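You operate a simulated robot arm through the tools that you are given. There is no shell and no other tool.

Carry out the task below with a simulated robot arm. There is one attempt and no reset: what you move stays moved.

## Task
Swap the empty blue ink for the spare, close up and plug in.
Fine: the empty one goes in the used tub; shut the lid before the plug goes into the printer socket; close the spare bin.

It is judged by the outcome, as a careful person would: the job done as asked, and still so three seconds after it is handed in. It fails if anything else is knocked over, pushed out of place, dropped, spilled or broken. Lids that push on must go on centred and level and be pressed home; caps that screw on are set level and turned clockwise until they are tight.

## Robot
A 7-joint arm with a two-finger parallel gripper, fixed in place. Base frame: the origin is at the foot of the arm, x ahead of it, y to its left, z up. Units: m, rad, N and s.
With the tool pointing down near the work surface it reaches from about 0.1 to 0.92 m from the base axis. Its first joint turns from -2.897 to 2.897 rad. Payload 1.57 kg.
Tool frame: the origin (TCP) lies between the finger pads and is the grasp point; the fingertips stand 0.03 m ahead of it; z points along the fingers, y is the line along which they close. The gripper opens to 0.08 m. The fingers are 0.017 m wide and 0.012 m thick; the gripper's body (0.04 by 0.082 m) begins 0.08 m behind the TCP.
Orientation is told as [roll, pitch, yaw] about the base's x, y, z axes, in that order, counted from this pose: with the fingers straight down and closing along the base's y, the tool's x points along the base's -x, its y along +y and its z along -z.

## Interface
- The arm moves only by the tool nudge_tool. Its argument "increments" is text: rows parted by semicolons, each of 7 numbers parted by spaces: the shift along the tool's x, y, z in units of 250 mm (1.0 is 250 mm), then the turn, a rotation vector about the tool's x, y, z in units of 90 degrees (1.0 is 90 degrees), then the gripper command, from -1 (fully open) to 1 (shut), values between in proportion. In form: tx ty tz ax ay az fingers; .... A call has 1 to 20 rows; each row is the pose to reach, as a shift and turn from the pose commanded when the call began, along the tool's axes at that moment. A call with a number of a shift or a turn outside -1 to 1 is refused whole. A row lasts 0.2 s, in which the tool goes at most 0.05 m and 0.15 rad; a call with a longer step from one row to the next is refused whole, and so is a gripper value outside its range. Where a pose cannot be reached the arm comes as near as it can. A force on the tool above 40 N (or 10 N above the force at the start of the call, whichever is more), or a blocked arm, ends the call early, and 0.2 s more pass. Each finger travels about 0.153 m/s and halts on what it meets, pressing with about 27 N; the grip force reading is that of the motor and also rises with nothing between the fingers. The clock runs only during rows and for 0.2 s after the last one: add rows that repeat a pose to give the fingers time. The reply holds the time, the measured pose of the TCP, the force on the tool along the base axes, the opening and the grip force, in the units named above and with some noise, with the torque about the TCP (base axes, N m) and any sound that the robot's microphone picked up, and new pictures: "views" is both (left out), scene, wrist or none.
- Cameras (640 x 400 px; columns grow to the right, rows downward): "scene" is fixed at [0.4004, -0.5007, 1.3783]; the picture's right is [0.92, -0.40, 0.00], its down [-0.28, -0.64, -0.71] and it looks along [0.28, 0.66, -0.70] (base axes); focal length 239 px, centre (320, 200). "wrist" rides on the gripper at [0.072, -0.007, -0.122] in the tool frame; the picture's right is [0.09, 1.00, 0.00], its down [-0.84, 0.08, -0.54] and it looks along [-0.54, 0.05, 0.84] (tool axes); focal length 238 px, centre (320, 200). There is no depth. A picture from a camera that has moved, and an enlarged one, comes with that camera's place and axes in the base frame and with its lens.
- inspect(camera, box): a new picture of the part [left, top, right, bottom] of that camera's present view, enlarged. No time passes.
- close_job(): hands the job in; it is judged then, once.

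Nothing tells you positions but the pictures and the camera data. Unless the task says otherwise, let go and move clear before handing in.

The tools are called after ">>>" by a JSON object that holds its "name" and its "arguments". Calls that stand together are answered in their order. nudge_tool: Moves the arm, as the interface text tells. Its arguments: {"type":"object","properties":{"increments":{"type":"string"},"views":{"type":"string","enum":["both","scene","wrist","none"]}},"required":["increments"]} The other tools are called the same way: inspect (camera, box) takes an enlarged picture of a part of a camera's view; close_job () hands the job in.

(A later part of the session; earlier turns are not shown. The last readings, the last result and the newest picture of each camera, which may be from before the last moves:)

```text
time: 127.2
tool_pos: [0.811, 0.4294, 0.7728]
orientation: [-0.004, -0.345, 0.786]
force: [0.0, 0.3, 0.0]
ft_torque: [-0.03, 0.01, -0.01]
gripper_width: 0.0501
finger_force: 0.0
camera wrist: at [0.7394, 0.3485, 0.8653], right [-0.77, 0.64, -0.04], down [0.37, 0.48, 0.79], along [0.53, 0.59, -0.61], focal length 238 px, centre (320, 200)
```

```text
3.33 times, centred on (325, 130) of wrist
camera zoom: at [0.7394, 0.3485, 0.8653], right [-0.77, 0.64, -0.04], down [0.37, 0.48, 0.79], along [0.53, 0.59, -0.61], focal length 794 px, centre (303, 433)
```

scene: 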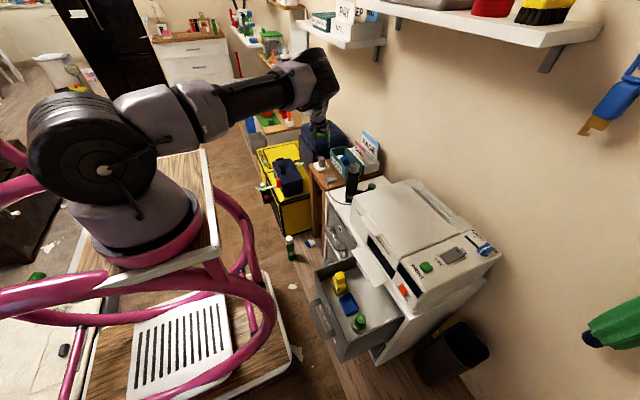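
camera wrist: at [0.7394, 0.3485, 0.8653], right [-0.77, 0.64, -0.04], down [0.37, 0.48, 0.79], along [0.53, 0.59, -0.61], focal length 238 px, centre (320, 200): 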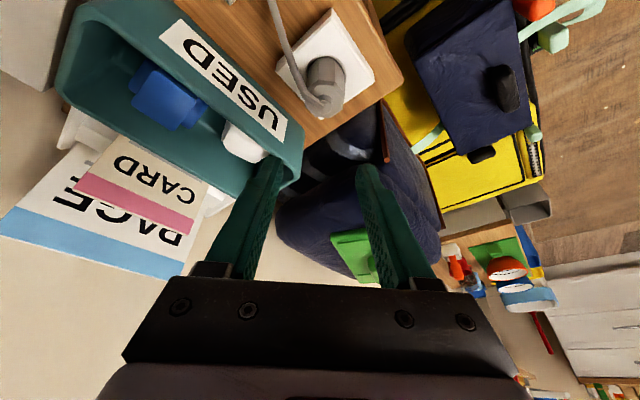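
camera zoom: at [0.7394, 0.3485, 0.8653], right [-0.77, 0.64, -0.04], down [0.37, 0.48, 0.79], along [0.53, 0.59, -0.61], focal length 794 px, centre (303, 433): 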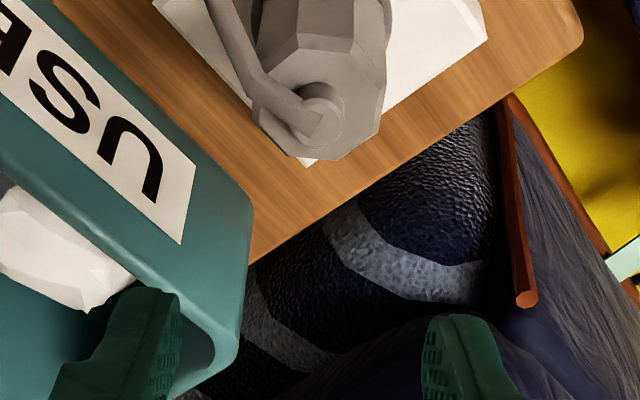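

The plug stands upright in the socket, about as deep as it was in its holder. To be sure it is home I close the fingers and press on its top from above.

>>> {"name": "nudge_tool", "arguments": {"increments": "0.01 0 0 0 0 0 1; 0.02 0 0.02 0 0 0 1; 0.04 0 0.06 0 0 0 1; 0.06 -0.001 0.1 0 0 0 1; 0.076 -0.001 0.134 0 0 0 1; 0.076 -0.001 0.134 0 0 0 1", "views": "both"}}

>>> {"name": "inspect", "arguments": {"camera": "wrist", "box": [250, 90, 400, 210]}}

>>> {"name": "inspect", "arguments": {"camera": "scene", "box": [316, 145, 346, 175]}}

```text
time: 128.6
tool_pos: [0.8058, 0.4241, 0.7338]
orientation: [-0.005, -0.344, 0.786]
force: [-0.1, 0.3, -0.4]
ft_torque: [0.0, -0.01, -0.01]
gripper_width: 0.0
finger_force: 21.3
camera wrist: at [0.7341, 0.3437, 0.8263], right [-0.77, 0.64, -0.04], down [0.37, 0.48, 0.79], along [0.53, 0.59, -0.61], focal length 238 px, centre (320, 200)
```

scene: 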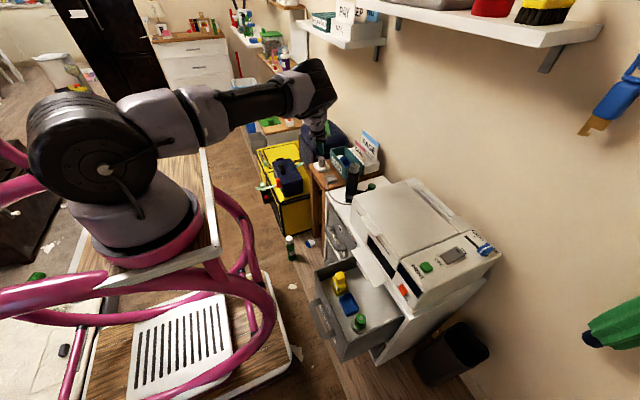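
wrist: 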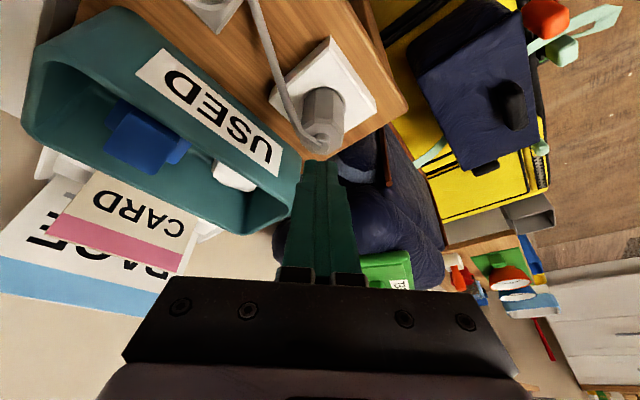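

```text
3.33 times, centred on (325, 150) of wrist
camera zoom: at [0.7341, 0.3437, 0.8263], right [-0.77, 0.64, -0.04], down [0.37, 0.48, 0.79], along [0.53, 0.59, -0.61], focal length 794 px, centre (303, 367)
```

zoom: 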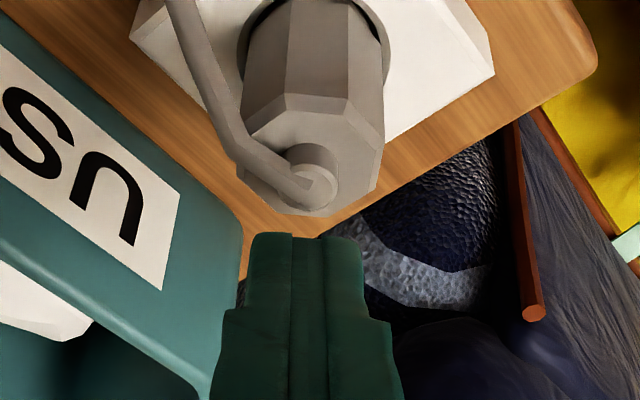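

```text
13.33 times, centred on (331, 160) of scene
camera zoom: at [0.4004, -0.5007, 1.3783], right [0.92, -0.4, 0.0], down [-0.28, -0.64, -0.71], along [0.28, 0.66, -0.7], focal length 3184 px, centre (173, 733)
```

zoom: 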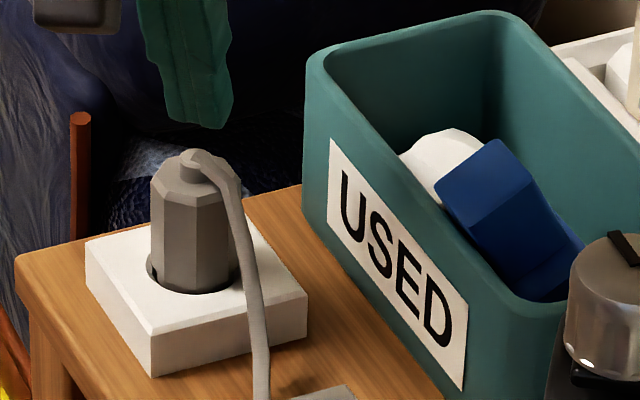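

The fingertip is about 3 mm to one side of the plug's top. I correct and lower until it touches.

>>> {"name": "nudge_tool", "arguments": {"increments": "-0.004 0.0113 0 0 0 0 1; 0.003 0.0113 0.024 0 0 0 1; 0.011 0.0113 0.047 0 0 0 1; 0.015 0.0113 0.058 0 0 0 1; 0.015 0.0113 0.058 0 0 0 1", "views": "wrist"}}

>>> {"name": "inspect", "arguments": {"camera": "wrist", "box": [250, 90, 400, 210]}}

>>> {"name": "inspect", "arguments": {"camera": "scene", "box": [316, 145, 346, 175]}}

```text
time: 129.8
tool_pos: [0.8047, 0.4278, 0.7184]
orientation: [-0.006, -0.345, 0.787]
force: [0.6, -0.6, -0.1]
ft_torque: [-0.01, 0.02, -0.02]
gripper_width: 0.0
finger_force: 21.3
camera wrist: at [0.7327, 0.3465, 0.8105], right [-0.77, 0.64, -0.04], down [0.37, 0.48, 0.79], along [0.53, 0.59, -0.61], focal length 238 px, centre (320, 200)
```

wrist: 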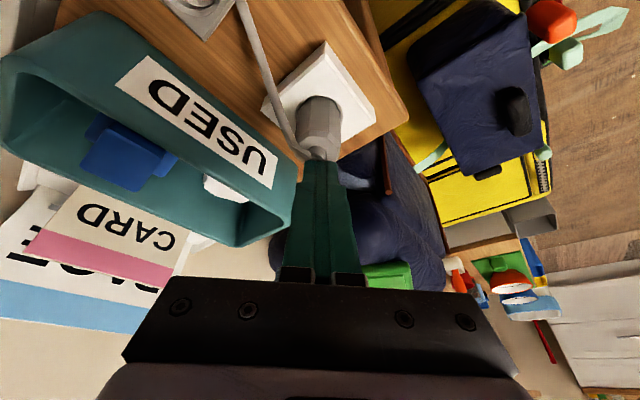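

```text
3.33 times, centred on (325, 150) of wrist
camera zoom: at [0.7327, 0.3465, 0.8105], right [-0.77, 0.64, -0.04], down [0.37, 0.48, 0.79], along [0.53, 0.59, -0.61], focal length 794 px, centre (303, 367)
```

zoom: 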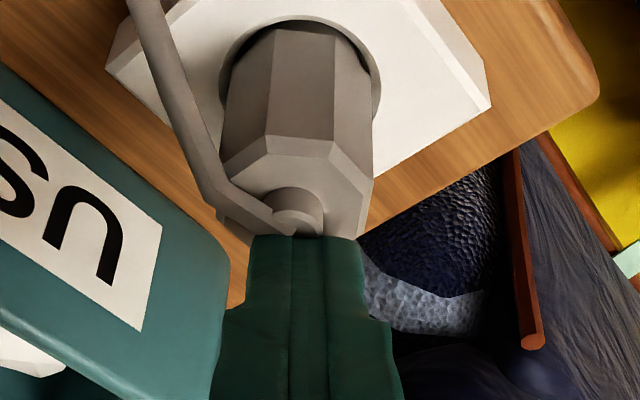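

```text
13.33 times, centred on (331, 160) of scene
camera zoom: at [0.4004, -0.5007, 1.3783], right [0.92, -0.4, 0.0], down [-0.28, -0.64, -0.71], along [0.28, 0.66, -0.7], focal length 3184 px, centre (173, 733)
```

zoom: 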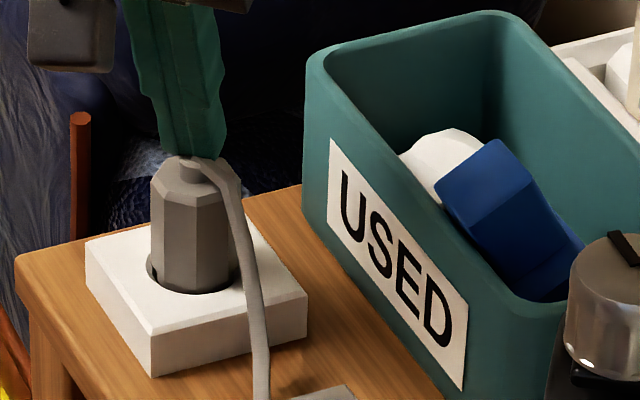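

The fingertip is slightly outward of the plug's top. I shift 5 mm inward and press down gently.

>>> {"name": "nudge_tool", "arguments": {"increments": "0.005 0 -0.012 0 0 0 1; 0.0147 0 -0.018 0 0 0 1; 0.0187 0 -0.0067 0 0 0 1; 0.0227 0 0.0045 0 0 0 1; 0.0267 0 0.0158 0 0 0 1; 0.0267 0 0.0158 0 0 0 1", "views": "wrist"}}

>>> {"name": "inspect", "arguments": {"camera": "wrist", "box": [250, 90, 400, 210]}}

>>> {"name": "inspect", "arguments": {"camera": "scene", "box": [316, 145, 346, 175]}}

```text
time: 131.2
tool_pos: [0.8024, 0.4226, 0.7155]
orientation: [-0.005, -0.347, 0.787]
force: [-2.0, -2.3, 14.4]
ft_torque: [-0.03, 0.05, 0.0]
gripper_width: 0.0
finger_force: 21.4
camera wrist: at [0.7297, 0.3424, 0.8064], right [-0.77, 0.64, -0.04], down [0.37, 0.48, 0.79], along [0.53, 0.59, -0.61], focal length 238 px, centre (320, 200)
```

wrist: 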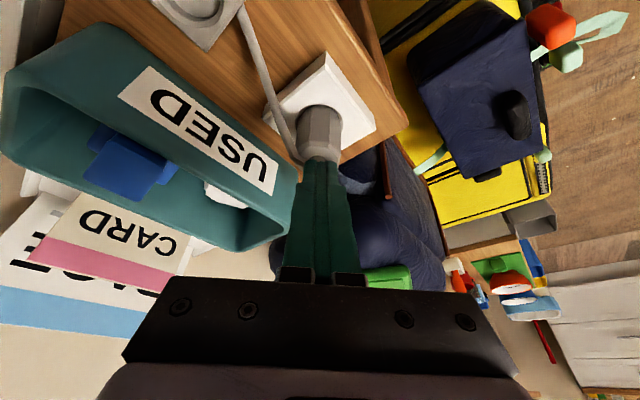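

```text
3.33 times, centred on (325, 150) of wrist
camera zoom: at [0.7297, 0.3424, 0.8064], right [-0.77, 0.64, -0.04], down [0.37, 0.48, 0.79], along [0.53, 0.59, -0.61], focal length 794 px, centre (303, 367)
```

zoom: 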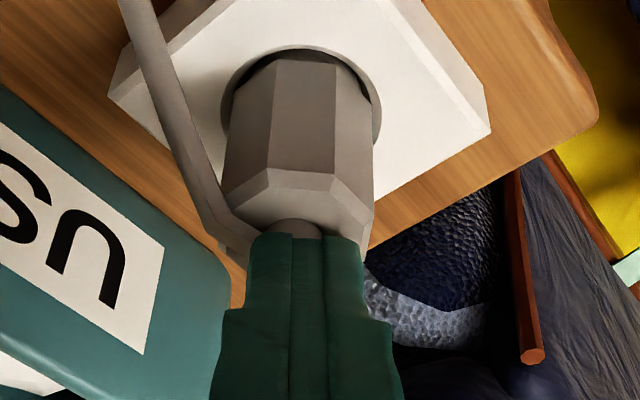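

```text
13.33 times, centred on (331, 160) of scene
camera zoom: at [0.4004, -0.5007, 1.3783], right [0.92, -0.4, 0.0], down [-0.28, -0.64, -0.71], along [0.28, 0.66, -0.7], focal length 3184 px, centre (173, 733)
```

zoom: 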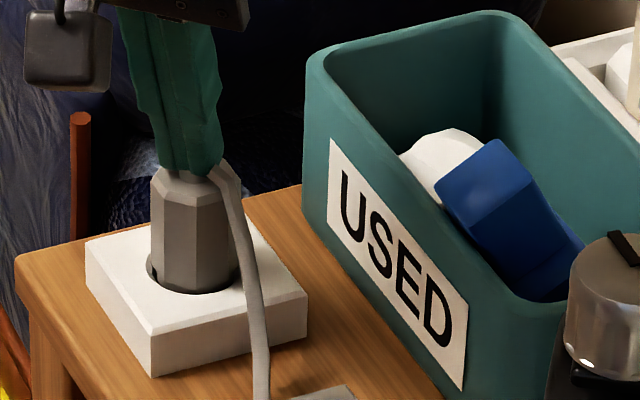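

Contact on the plug's top with 14 N. I press further in small steps.

>>> {"name": "nudge_tool", "arguments": {"increments": "0.002 0 0.0055 0 0 0 1; 0.004 0 0.011 0 0 0 1; 0.004 0 0.011 0 0 0 1", "views": "none"}}

>>> {"name": "nudge_tool", "arguments": {"increments": "0.002 0 0.0055 0 0 0 1; 0.002 0 0.0055 0 0 0 1", "views": "wrist"}}

>>> {"name": "inspect", "arguments": {"camera": "wrist", "box": [250, 90, 400, 210]}}

>>> {"name": "inspect", "arguments": {"camera": "scene", "box": [316, 145, 346, 175]}}

```text
time: 131.8
tool_pos: [0.803, 0.4242, 0.7151]
orientation: [-0.003, -0.348, 0.785]
force: [-0.6, -0.1, 11.0]
ft_torque: [0.0, 0.03, -0.02]
gripper_width: 0.0
finger_force: 21.5
stopped in row 2: the force on the tool passed its limit at 43 N (the readings are from after the stop); the commanded pose is now the measured one
```

```text
time: 132.4
tool_pos: [0.8035, 0.4241, 0.7147]
orientation: [-0.004, -0.35, 0.786]
force: [-1.3, 1.1, 29.3]
ft_torque: [0.09, -0.03, -0.01]
gripper_width: 0.0002
finger_force: 21.6
camera wrist: at [0.7309, 0.3434, 0.8057], right [-0.76, 0.64, -0.04], down [0.37, 0.48, 0.8], along [0.53, 0.6, -0.6], focal length 238 px, centre (320, 200)
```

wrist: 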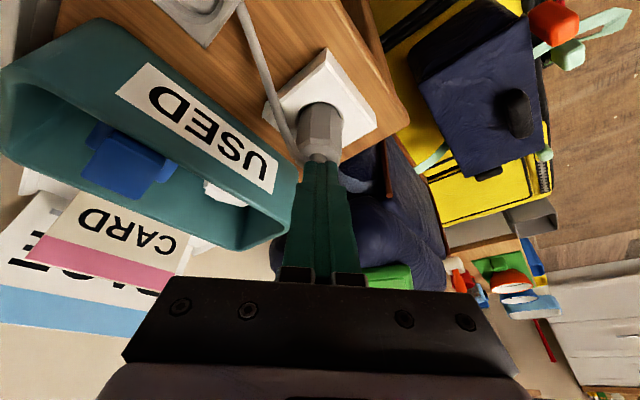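

```text
3.33 times, centred on (325, 150) of wrist
camera zoom: at [0.7309, 0.3434, 0.8057], right [-0.76, 0.64, -0.04], down [0.37, 0.48, 0.8], along [0.53, 0.6, -0.6], focal length 794 px, centre (303, 367)
```

zoom: 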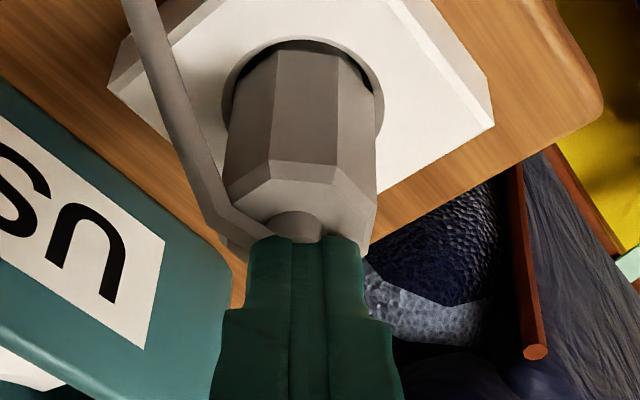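

```text
13.33 times, centred on (331, 160) of scene
camera zoom: at [0.4004, -0.5007, 1.3783], right [0.92, -0.4, 0.0], down [-0.28, -0.64, -0.71], along [0.28, 0.66, -0.7], focal length 3184 px, centre (173, 733)
```

zoom: 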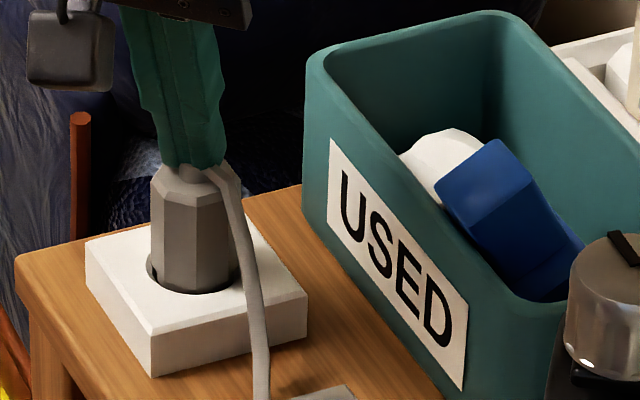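

Pressed with over 40 N the plug does not move any more: it is fully home and upright. I raise the arm clear and check.

>>> {"name": "nudge_tool", "arguments": {"increments": "-0.02 0 -0.05 0 0 0 1; -0.055 0 -0.15 0 0 0 1; -0.09 0 -0.25 0 0 0 1; -0.125 0 -0.35 0 0 0 1; -0.162 0 -0.452 0 0 0 1; -0.162 0 -0.452 0 0 0 1", "views": "both"}}

>>> {"name": "inspect", "arguments": {"camera": "scene", "box": [310, 140, 360, 190]}}

>>> {"name": "inspect", "arguments": {"camera": "wrist", "box": [240, 0, 420, 130]}}

```text
time: 133.8
tool_pos: [0.7994, 0.4215, 0.8313]
orientation: [-0.006, -0.347, 0.786]
force: [-0.3, 0.8, -0.4]
ft_torque: [-0.04, -0.02, 0.01]
gripper_width: 0.0
finger_force: 21.1
camera wrist: at [0.7284, 0.3419, 0.9229], right [-0.77, 0.64, -0.04], down [0.37, 0.48, 0.79], along [0.53, 0.59, -0.61], focal length 238 px, centre (320, 200)
```

scene: 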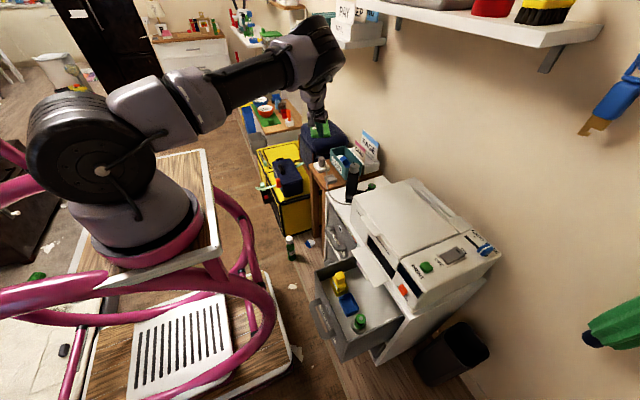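
wrist: 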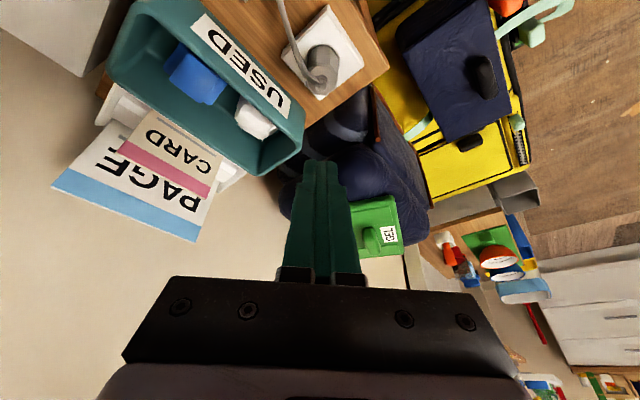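

```text
8.00 times, centred on (335, 165) of scene
camera zoom: at [0.4004, -0.5007, 1.3783], right [0.92, -0.4, 0.0], down [-0.28, -0.64, -0.71], along [0.28, 0.66, -0.7], focal length 1910 px, centre (200, 480)
```

zoom: 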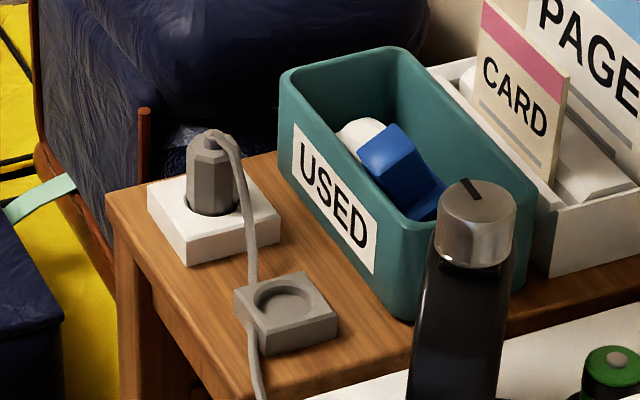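

```text
3.08 times, centred on (330, 65) of wrist
camera zoom: at [0.7284, 0.3419, 0.9229], right [-0.77, 0.64, -0.04], down [0.37, 0.48, 0.79], along [0.53, 0.59, -0.61], focal length 733 px, centre (289, 615)
```

zoom: 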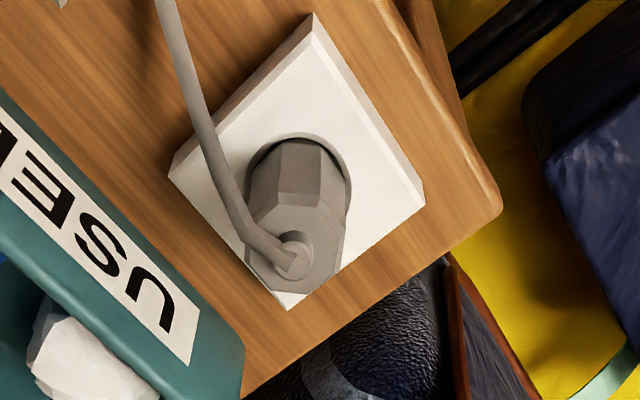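

The plug stands in the socket and everything on the table is in place. Now I level the tool and go back toward the spare bin.

>>> {"name": "nudge_tool", "arguments": {"increments": "0.05 -0.02 -0.14 0 0.0 0 1; 0.13 -0.05 -0.24 0 0.044 0 1; 0.22 -0.09 -0.34 0 0.088 0 1; 0.31 -0.13 -0.43 0 0.132 0 1; 0.4 -0.165 -0.52 0 0.176 0 1; 0.478 -0.197 -0.596 0 0.221 0 1; 0.478 -0.197 -0.596 0 0.221 0 1", "views": "none"}}

>>> {"name": "nudge_tool", "arguments": {"increments": "0.1 -0.12 0 0 0 0.085 1; 0.2 -0.24 0 0 0 0.17 1; 0.3 -0.36 0 0 0 0.25 1; 0.4 -0.48 0 0 0 0.335 1; 0.5 -0.6 0 0 0 0.42 1; 0.6 -0.7 0 0 0 0.5 1; 0.6 -0.7 0 0 0 0.5 1", "views": "both"}}

```text
time: 135.4
tool_pos: [0.7204, 0.2728, 0.9322]
orientation: [-0.005, 0.0, 0.784]
force: [0.2, 0.4, -0.2]
ft_torque: [-0.01, -0.03, 0.01]
gripper_width: 0.0
finger_force: 21.2
```

```text
time: 137.0
tool_pos: [0.739, 0.0428, 0.9326]
orientation: [-0.004, -0.003, -0.001]
force: [-0.9, -0.4, -0.6]
ft_torque: [0.0, 0.0, 0.02]
gripper_width: 0.0001
finger_force: 21.5
camera wrist: at [0.6672, 0.0377, 1.0546], right [-0.09, 1.0, 0.0], down [0.84, 0.08, 0.54], along [0.54, 0.05, -0.84], focal length 238 px, centre (320, 200)
```

scene: 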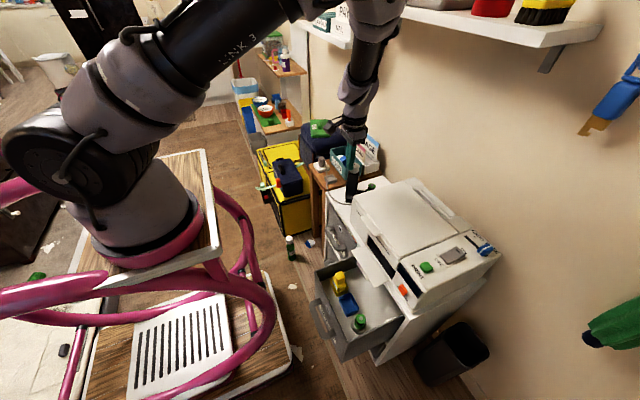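
wrist: 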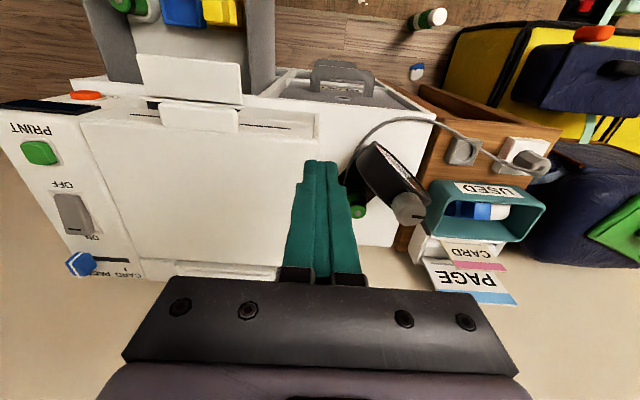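

>>> {"name": "nudge_tool", "arguments": {"increments": "0.09 -0.14 0 0 0 0 1; 0.18 -0.28 0 0 0 0 1; 0.27 -0.42 0 0 0 0 1; 0.36 -0.56 0.05 0 0 0 1; 0.45 -0.7 0.1 0 0 0 1; 0.54 -0.84 0.15 0 0 0 1; 0.636 -0.99 0.2 0 0 0 1; 0.636 -0.99 0.2 0 0 0 1", "views": "both"}}

>>> {"name": "inspect", "arguments": {"camera": "wrist", "box": [180, 0, 440, 180]}}

>>> {"name": "inspect", "arguments": {"camera": "scene", "box": [300, 240, 420, 370]}}

```text
time: 138.8
tool_pos: [0.5796, -0.2012, 0.8818]
orientation: [-0.004, -0.003, 0.0]
force: [-0.1, -0.5, 0.2]
ft_torque: [-0.01, 0.02, 0.01]
gripper_width: 0.0002
finger_force: 20.9
camera wrist: at [0.5079, -0.2072, 1.0045], right [-0.09, 1.0, 0.0], down [0.84, 0.08, 0.54], along [0.54, 0.05, -0.84], focal length 238 px, centre (320, 200)
```

scene: 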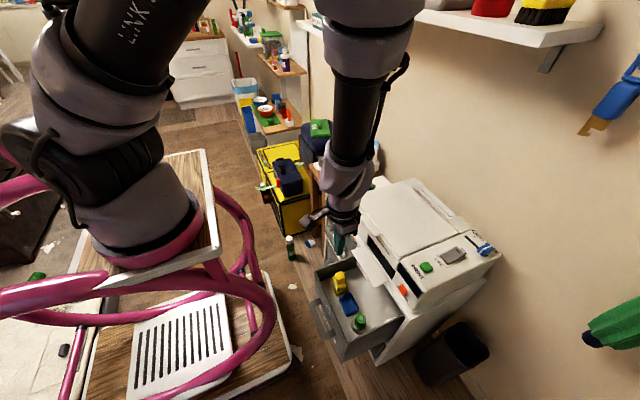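
wrist: 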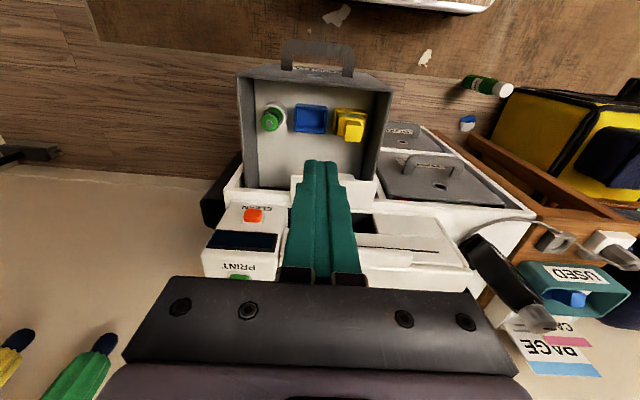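

```text
2.22 times, centred on (310, 90) of wrist
camera zoom: at [0.5079, -0.2072, 1.0045], right [-0.09, 1.0, 0.0], down [0.84, 0.08, 0.54], along [0.54, 0.05, -0.84], focal length 530 px, centre (342, 444)
```

zoom: 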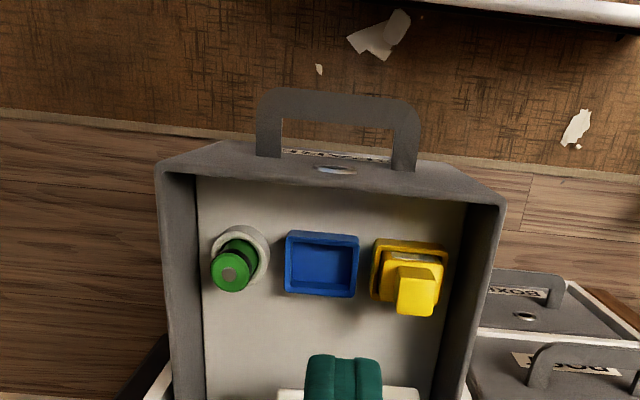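

```text
3.08 times, centred on (360, 305) of scene
camera zoom: at [0.4004, -0.5007, 1.3783], right [0.92, -0.4, 0.0], down [-0.28, -0.64, -0.71], along [0.28, 0.66, -0.7], focal length 735 px, centre (197, -123)
```

zoom: 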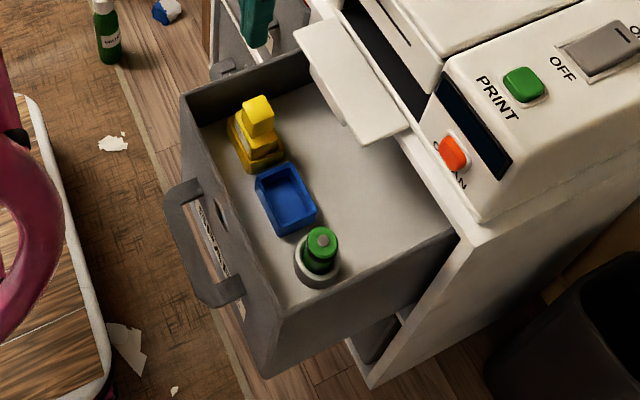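

The drawer front is at x≈0.54, its handle bar lower at z≈0.49. I move the closed fingers to the outside of the front panel, above the handle.

>>> {"name": "nudge_tool", "arguments": {"increments": "0.06 -0.012 0.13 0 0 0 1; 0.12 -0.024 0.26 0 0 0 1; 0.18 -0.036 0.4 0 0 0 1; 0.24 -0.046 0.52 0 0 0 1; 0.29 -0.046 0.66 0 0 0 1; 0.34 -0.046 0.8 0 0 0 1; 0.385 -0.046 0.94 0 0 0 1; 0.385 -0.046 0.94 0 0 0 1", "views": "both"}}

>>> {"name": "inspect", "arguments": {"camera": "wrist", "box": [180, 60, 460, 240]}}

>>> {"name": "inspect", "arguments": {"camera": "scene", "box": [290, 230, 410, 360]}}

```text
time: 140.6
tool_pos: [0.4846, -0.2183, 0.6471]
orientation: [-0.004, -0.003, 0.001]
force: [-0.2, -0.5, -0.7]
ft_torque: [0.0, 0.0, -0.01]
gripper_width: 0.0001
finger_force: 21.6
camera wrist: at [0.413, -0.2234, 0.7704], right [-0.09, 1.0, 0.0], down [0.84, 0.08, 0.54], along [0.54, 0.05, -0.84], focal length 238 px, centre (320, 200)
```

scene: 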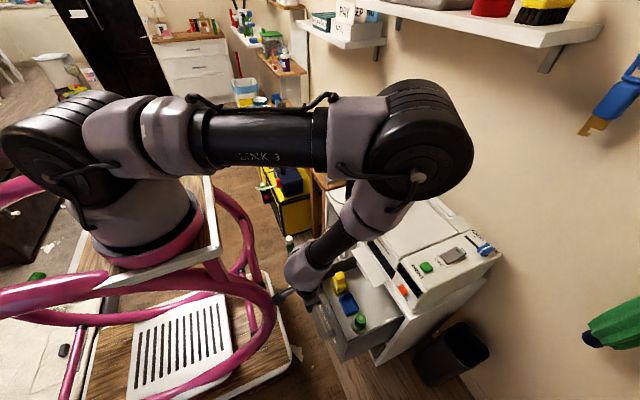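
wrist: 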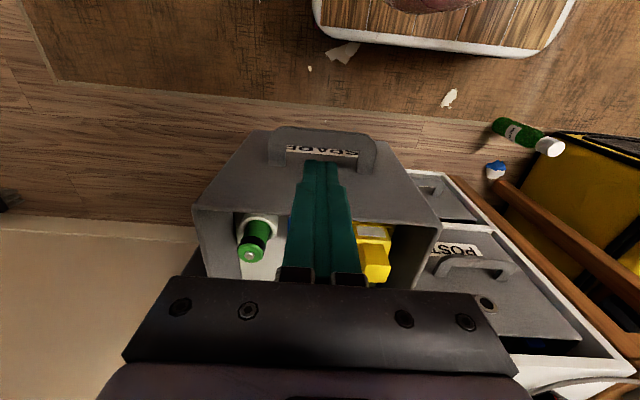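

```text
2.22 times, centred on (320, 150) of wrist
camera zoom: at [0.413, -0.2234, 0.7704], right [-0.09, 1.0, 0.0], down [0.84, 0.08, 0.54], along [0.54, 0.05, -0.84], focal length 530 px, centre (320, 311)
```

zoom: 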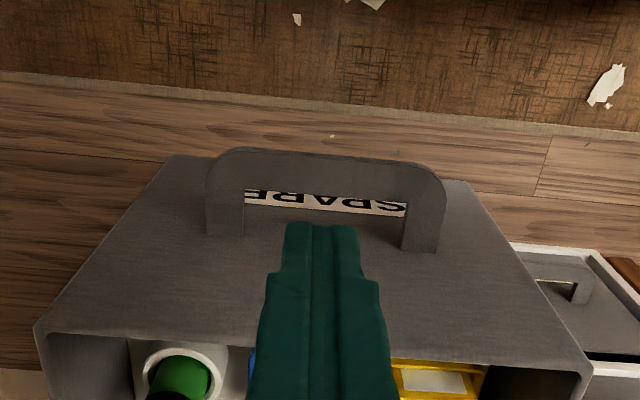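

```text
3.08 times, centred on (350, 295) of scene
camera zoom: at [0.4004, -0.5007, 1.3783], right [0.92, -0.4, 0.0], down [-0.28, -0.64, -0.71], along [0.28, 0.66, -0.7], focal length 735 px, centre (228, -92)
```

zoom: 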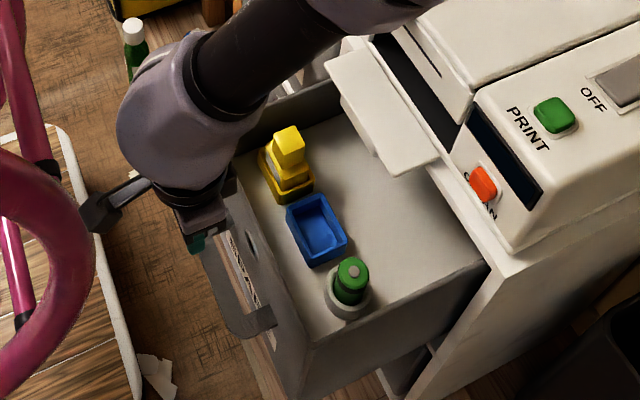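

The panel face is right ahead of the fingers. I lower in front of it, above the handle, and advance to touch.

>>> {"name": "nudge_tool", "arguments": {"increments": "0 0.01 0.1 0 0 0 1; 0 0.02 0.2 0 0 0 1; 0 0.02 0.276 0 0 0 1; -0.06 0.02 0.276 0 0 0 1; -0.12 0.02 0.276 0 0 0 1; -0.15 0.02 0.276 0 0 0 1; -0.15 0.02 0.276 0 0 0 1", "views": "both"}}

>>> {"name": "inspect", "arguments": {"camera": "wrist", "box": [180, 60, 460, 240]}}

```text
time: 142.2
tool_pos: [0.5217, -0.2121, 0.5791]
orientation: [-0.004, -0.001, -0.001]
force: [-0.2, -0.9, -0.4]
ft_torque: [0.0, 0.02, -0.02]
gripper_width: 0.0
finger_force: 21.2
camera wrist: at [0.451, -0.2163, 0.7016], right [-0.09, 1.0, 0.0], down [0.84, 0.08, 0.54], along [0.54, 0.05, -0.84], focal length 238 px, centre (320, 200)
```

scene: 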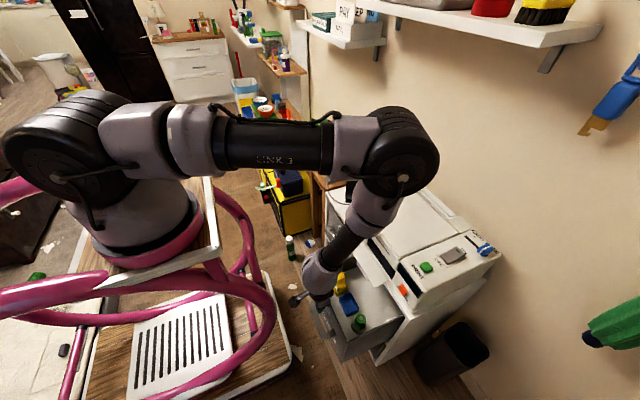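
wrist: 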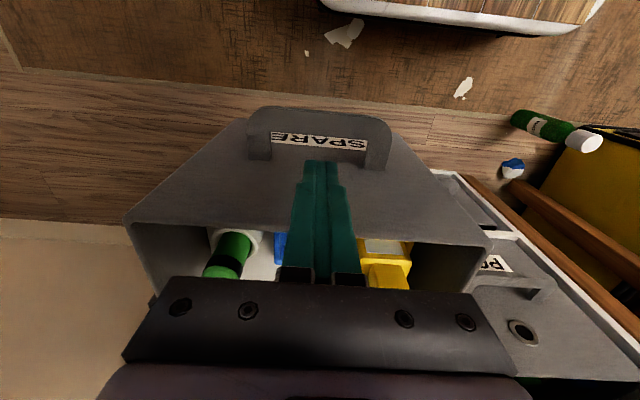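

```text
2.22 times, centred on (320, 150) of wrist
camera zoom: at [0.451, -0.2163, 0.7016], right [-0.09, 1.0, 0.0], down [0.84, 0.08, 0.54], along [0.54, 0.05, -0.84], focal length 530 px, centre (320, 311)
```

zoom: 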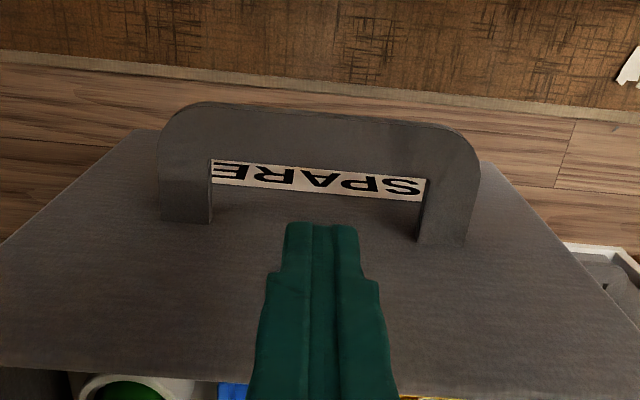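

Just short of the panel. I push the drawer in steadily.

>>> {"name": "nudge_tool", "arguments": {"increments": "-0.04 0 0 0 0 0 1; -0.08 0 0 0 0 0 1; -0.13 0 0 0 0 0 1; -0.18 0 0 0 0 0 1; -0.23 0 0 0 0 0 1; -0.28 0 0 0 0 0 1; -0.33 0 0 0 0 0 1; -0.38 0 0 0 0 0 1; -0.43 0 0 0 0 0 1; -0.46 0 0 0 0 0 1; -0.46 0 0 0 0 0 1", "views": "both"}}

>>> {"name": "inspect", "arguments": {"camera": "scene", "box": [300, 220, 420, 360]}}

>>> {"name": "inspect", "arguments": {"camera": "wrist", "box": [180, 60, 460, 260]}}

```text
time: 144.6
tool_pos: [0.6356, -0.2098, 0.5797]
orientation: [-0.004, -0.004, 0.0]
force: [-0.4, -1.1, -0.3]
ft_torque: [-0.03, -0.01, -0.03]
gripper_width: 0.0001
finger_force: 21.4
camera wrist: at [0.5654, -0.2154, 0.7022], right [-0.09, 1.0, 0.0], down [0.84, 0.08, 0.54], along [0.54, 0.05, -0.84], focal length 238 px, centre (320, 200)
```

scene: 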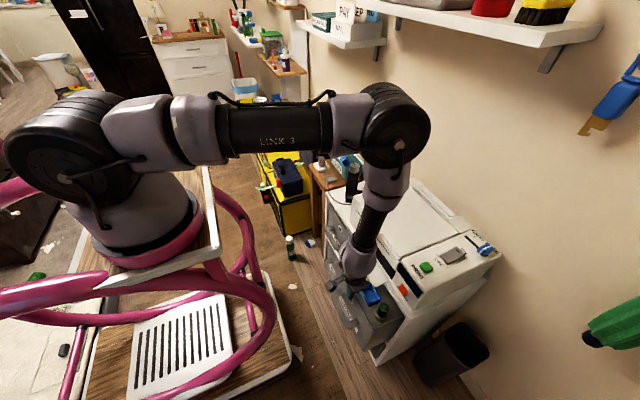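
wrist: 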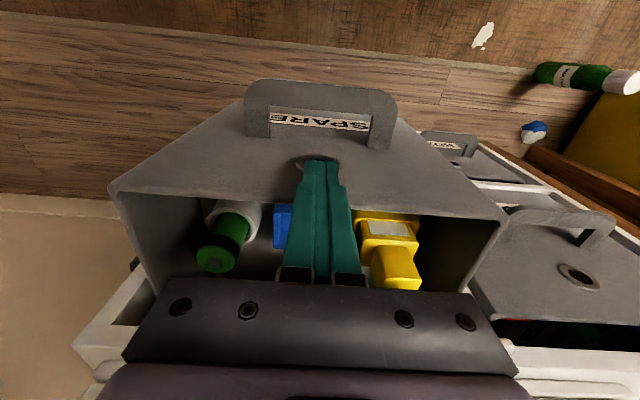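

```text
2.86 times, centred on (360, 290) of scene
camera zoom: at [0.4004, -0.5007, 1.3783], right [0.92, -0.4, 0.0], down [-0.28, -0.64, -0.71], along [0.28, 0.66, -0.7], focal length 682 px, centre (206, -57)
```

zoom: 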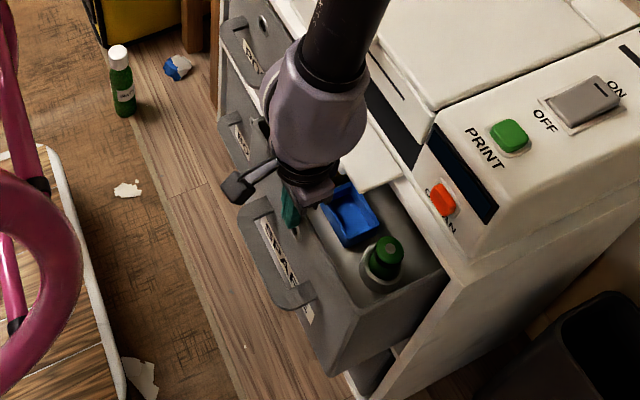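

```text
2.00 times, centred on (320, 160) of wrist
camera zoom: at [0.5654, -0.2154, 0.7022], right [-0.09, 1.0, 0.0], down [0.84, 0.08, 0.54], along [0.54, 0.05, -0.84], focal length 477 px, centre (320, 280)
```

zoom: 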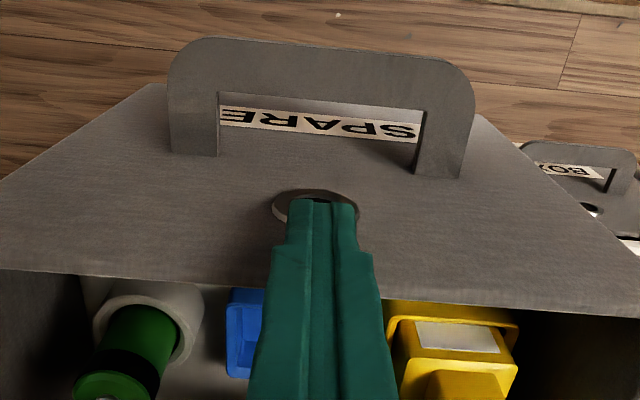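

The drawer is about halfway in and the yellow and green spares still stand. For the last part the fingers must pass under the printer's paper tray, so I back off and pitch the tool forward.

>>> {"name": "nudge_tool", "arguments": {"increments": "0.1 0 0 0 0 0 1; 0.2 0 0 0 0 0 1; 0.2 0 0 0 -0.085 0 1; 0.2 0 0 0 -0.17 0 1; 0.2 0 0 0 -0.255 0 1; 0.2 0 0 0 -0.34 0 1; 0.2 0 0 0 -0.425 0 1; 0.2 0 0 0 -0.51 0 1; 0.2 0 0.02 0 -0.595 0 1; 0.2 0 0.04 0 -0.67 0 1; 0.2 0 0.04 0 -0.67 0 1", "views": "both"}}

>>> {"name": "inspect", "arguments": {"camera": "scene", "box": [300, 220, 420, 360]}}

>>> {"name": "inspect", "arguments": {"camera": "wrist", "box": [160, 0, 480, 200]}}

```text
time: 147.2
tool_pos: [0.6158, -0.2266, 0.5865]
orientation: [-0.046, -1.103, 0.03]
force: [0.0, 0.0, -0.2]
ft_torque: [0.04, 0.02, 0.05]
gripper_width: 0.0
finger_force: 21.3
stopped in row 11: the arm was blocked; the commanded pose is now the measured one
camera wrist: at [0.4754, -0.2302, 0.5786], right [-0.03, 0.99, -0.1], down [-0.11, 0.1, 0.99], along [0.99, 0.04, 0.1], focal length 238 px, centre (320, 200)
```

scene: 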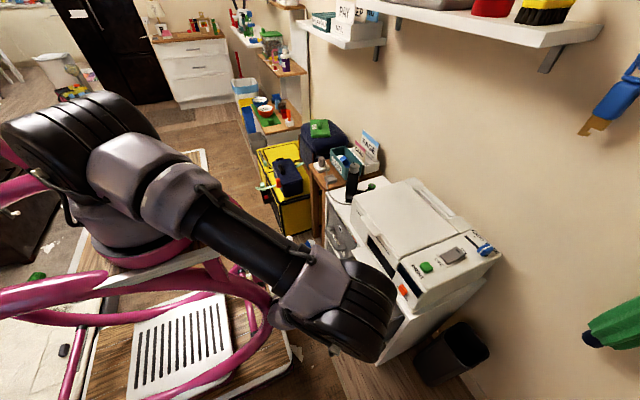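
wrist: 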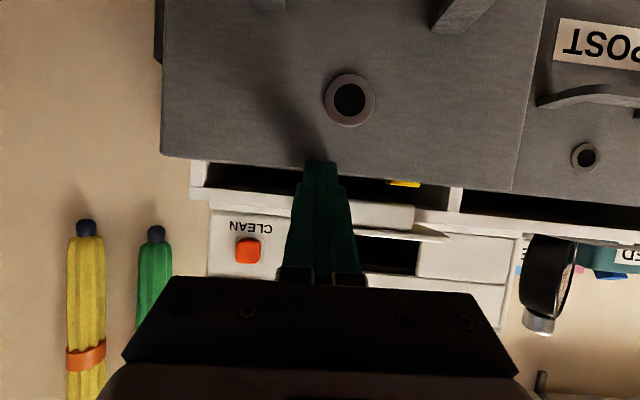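

```text
2.86 times, centred on (360, 290) of scene
camera zoom: at [0.4004, -0.5007, 1.3783], right [0.92, -0.4, 0.0], down [-0.28, -0.64, -0.71], along [0.28, 0.66, -0.7], focal length 682 px, centre (206, -57)
```

zoom: 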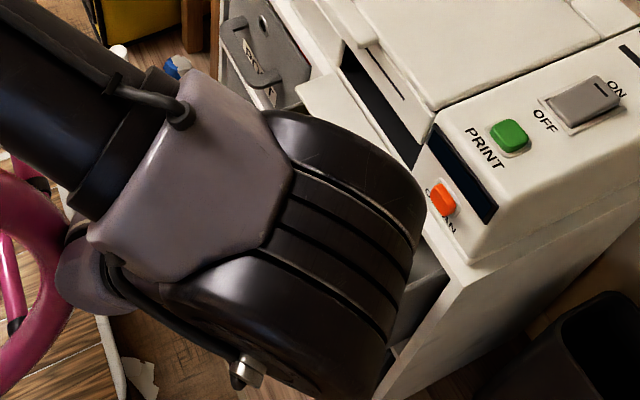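

```text
2.00 times, centred on (320, 100) of wrist
camera zoom: at [0.4754, -0.2302, 0.5786], right [-0.03, 0.99, -0.1], down [-0.11, 0.1, 0.99], along [0.99, 0.04, 0.1], focal length 477 px, centre (320, 400)
```

zoom: 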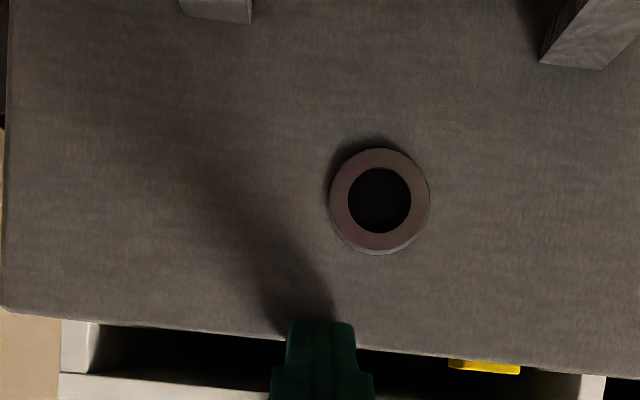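

The wrist brushed the arm's own stand ring, so the arm reports blocked; forces are near zero. I steepen the tool to 45° to lift the wrist away from it, still in front of the panel.

>>> {"name": "nudge_tool", "arguments": {"increments": "0.002 0.01 -0.004 -0.003 0.05 0.002 1; 0.006 0.025 -0.012 -0.006 0.1 0.004 1; 0.014 0.04 -0.028 -0.009 0.15 0.006 1; 0.0216 0.056 -0.043 -0.0122 0.2025 0.0086 1; 0.0216 0.056 -0.043 -0.0122 0.2025 0.0086 1", "views": "both"}}

>>> {"name": "inspect", "arguments": {"camera": "wrist", "box": [160, 0, 480, 200]}}

```text
time: 148.4
tool_pos: [0.6031, -0.2107, 0.5867]
orientation: [0.003, -0.782, -0.006]
force: [-0.5, -0.5, 0.1]
ft_torque: [0.01, -0.04, -0.03]
gripper_width: 0.0
finger_force: 21.3
camera wrist: at [0.4664, -0.2154, 0.6232], right [-0.06, 1.0, -0.06], down [0.21, 0.07, 0.97], along [0.98, 0.05, -0.22], focal length 238 px, centre (320, 200)
```

scene: 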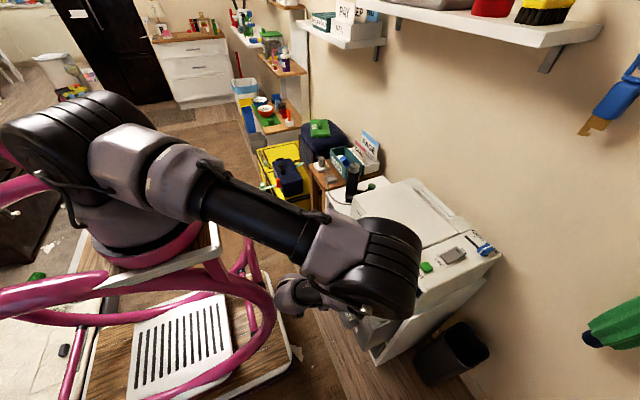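
wrist: 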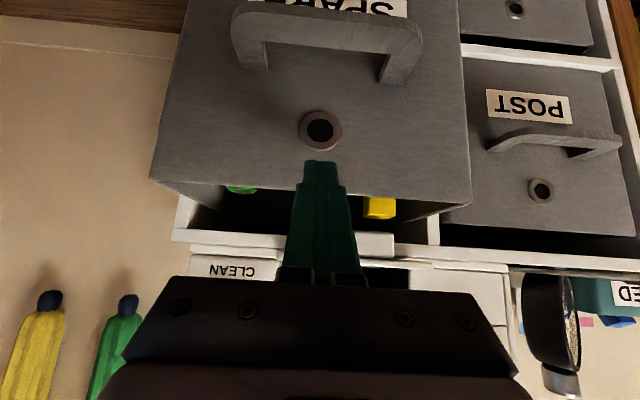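

```text
2.00 times, centred on (320, 100) of wrist
camera zoom: at [0.4664, -0.2154, 0.6232], right [-0.06, 1.0, -0.06], down [0.21, 0.07, 0.97], along [0.98, 0.05, -0.22], focal length 477 px, centre (320, 400)
```

zoom: 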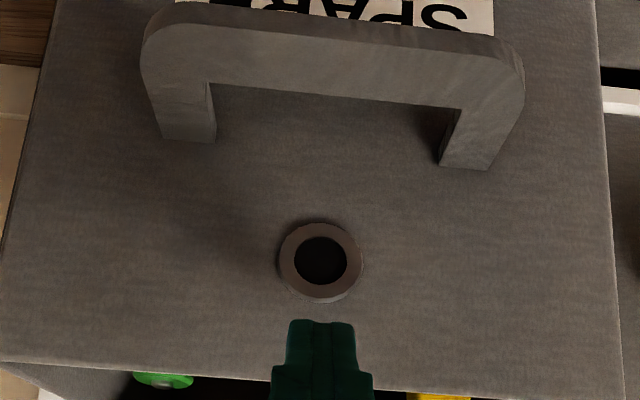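

Clear of the ring, with the fingertip facing the panel between its top edge and finger hole. I lower slightly and push the drawer on in.

>>> {"name": "nudge_tool", "arguments": {"increments": "0.033 -0.004 0.033 0 0 0 1; 0.066 -0.008 0.067 0 0 0 1; 0.03 -0.008 0.102 0 0 0 1; -0.005 -0.008 0.138 0 0 0 1; -0.04 -0.008 0.173 0 0 0 1; -0.075 -0.008 0.208 0 0 0 1; -0.11 -0.008 0.243 0 0 0 1; -0.145 -0.008 0.278 0 0 0 1; -0.18 -0.008 0.313 0 0 0 1; -0.18 -0.008 0.313 0 0 0 1", "views": "both"}}

>>> {"name": "inspect", "arguments": {"camera": "wrist", "box": [160, 0, 480, 240]}}

```text
time: 150.6
tool_pos: [0.6913, -0.2139, 0.5618]
orientation: [0.002, -0.783, -0.004]
force: [0.0, -0.2, 0.2]
ft_torque: [0.0, 0.0, 0.01]
gripper_width: 0.0
finger_force: 21.2
camera wrist: at [0.5547, -0.2189, 0.5978], right [-0.06, 1.0, -0.06], down [0.21, 0.07, 0.97], along [0.98, 0.05, -0.21], focal length 238 px, centre (320, 200)
```

scene: 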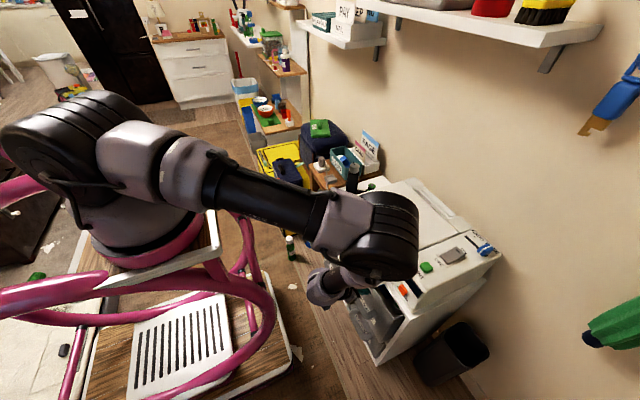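
wrist: 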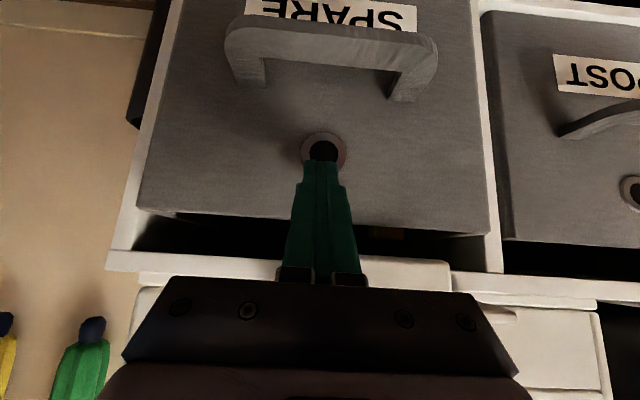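

```text
1.67 times, centred on (320, 120) of wrist
camera zoom: at [0.5547, -0.2189, 0.5978], right [-0.06, 1.0, -0.06], down [0.21, 0.07, 0.97], along [0.98, 0.05, -0.21], focal length 397 px, centre (320, 333)
```

zoom: 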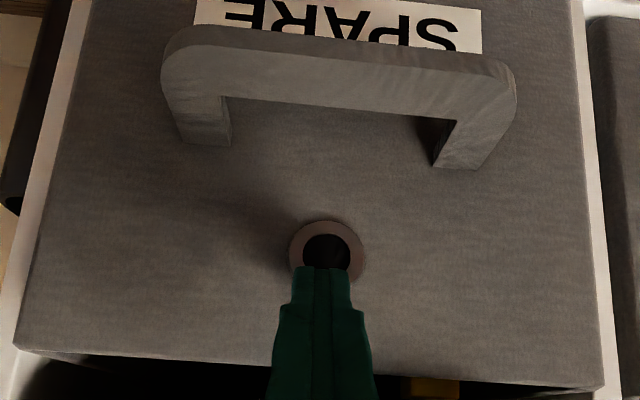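

Nearly flush. I push the last few centimetres, watching the force.

>>> {"name": "nudge_tool", "arguments": {"increments": "-0.02 0 0.02 0 0 0 1; -0.04 0 0.04 0 0 0 1; -0.06 0 0.06 0 0 0 1; -0.08 0 0.08 0 0 0 1; -0.1 0 0.1 0 0 0 1; -0.1 0 0.1 0 0 0 1", "views": "both"}}

>>> {"name": "inspect", "arguments": {"camera": "wrist", "box": [100, 0, 640, 280]}}

```text
time: 152.0
tool_pos: [0.725, -0.2121, 0.5614]
orientation: [0.005, -0.782, -0.007]
force: [-0.7, -1.1, -0.8]
ft_torque: [-0.01, -0.03, 0.04]
gripper_width: 0.0
finger_force: 21.6
camera wrist: at [0.5894, -0.2181, 0.5986], right [-0.06, 1.0, -0.06], down [0.21, 0.07, 0.97], along [0.98, 0.05, -0.22], focal length 238 px, centre (320, 200)
```

scene: 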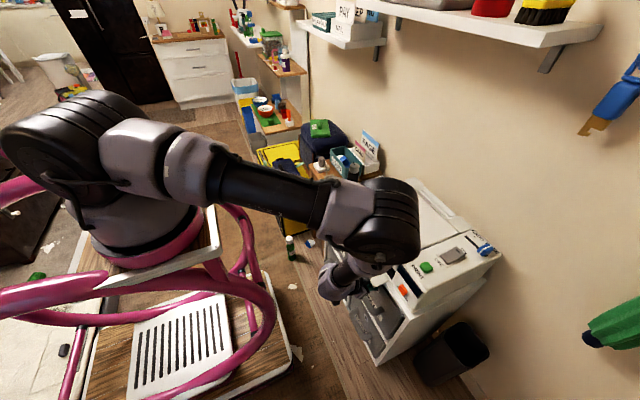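
wrist: 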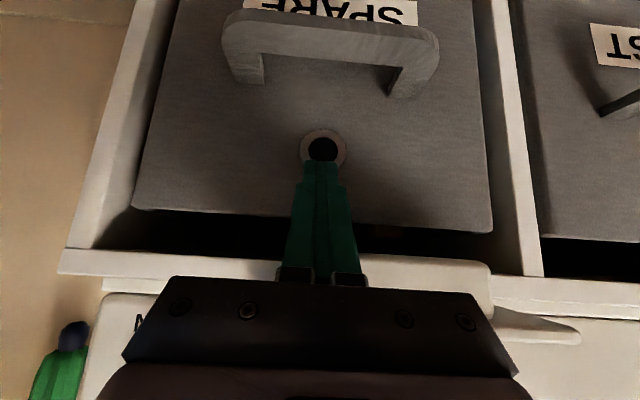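

```text
1.19 times, centred on (370, 140) of wrist
camera zoom: at [0.5894, -0.2181, 0.5986], right [-0.06, 1.0, -0.06], down [0.21, 0.07, 0.97], along [0.98, 0.05, -0.22], focal length 282 px, centre (261, 271)
```

zoom: 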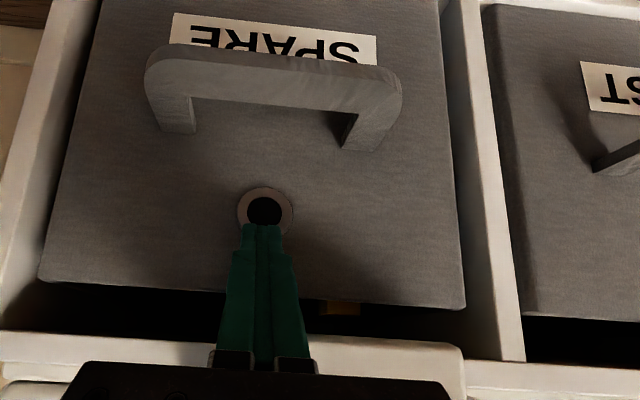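

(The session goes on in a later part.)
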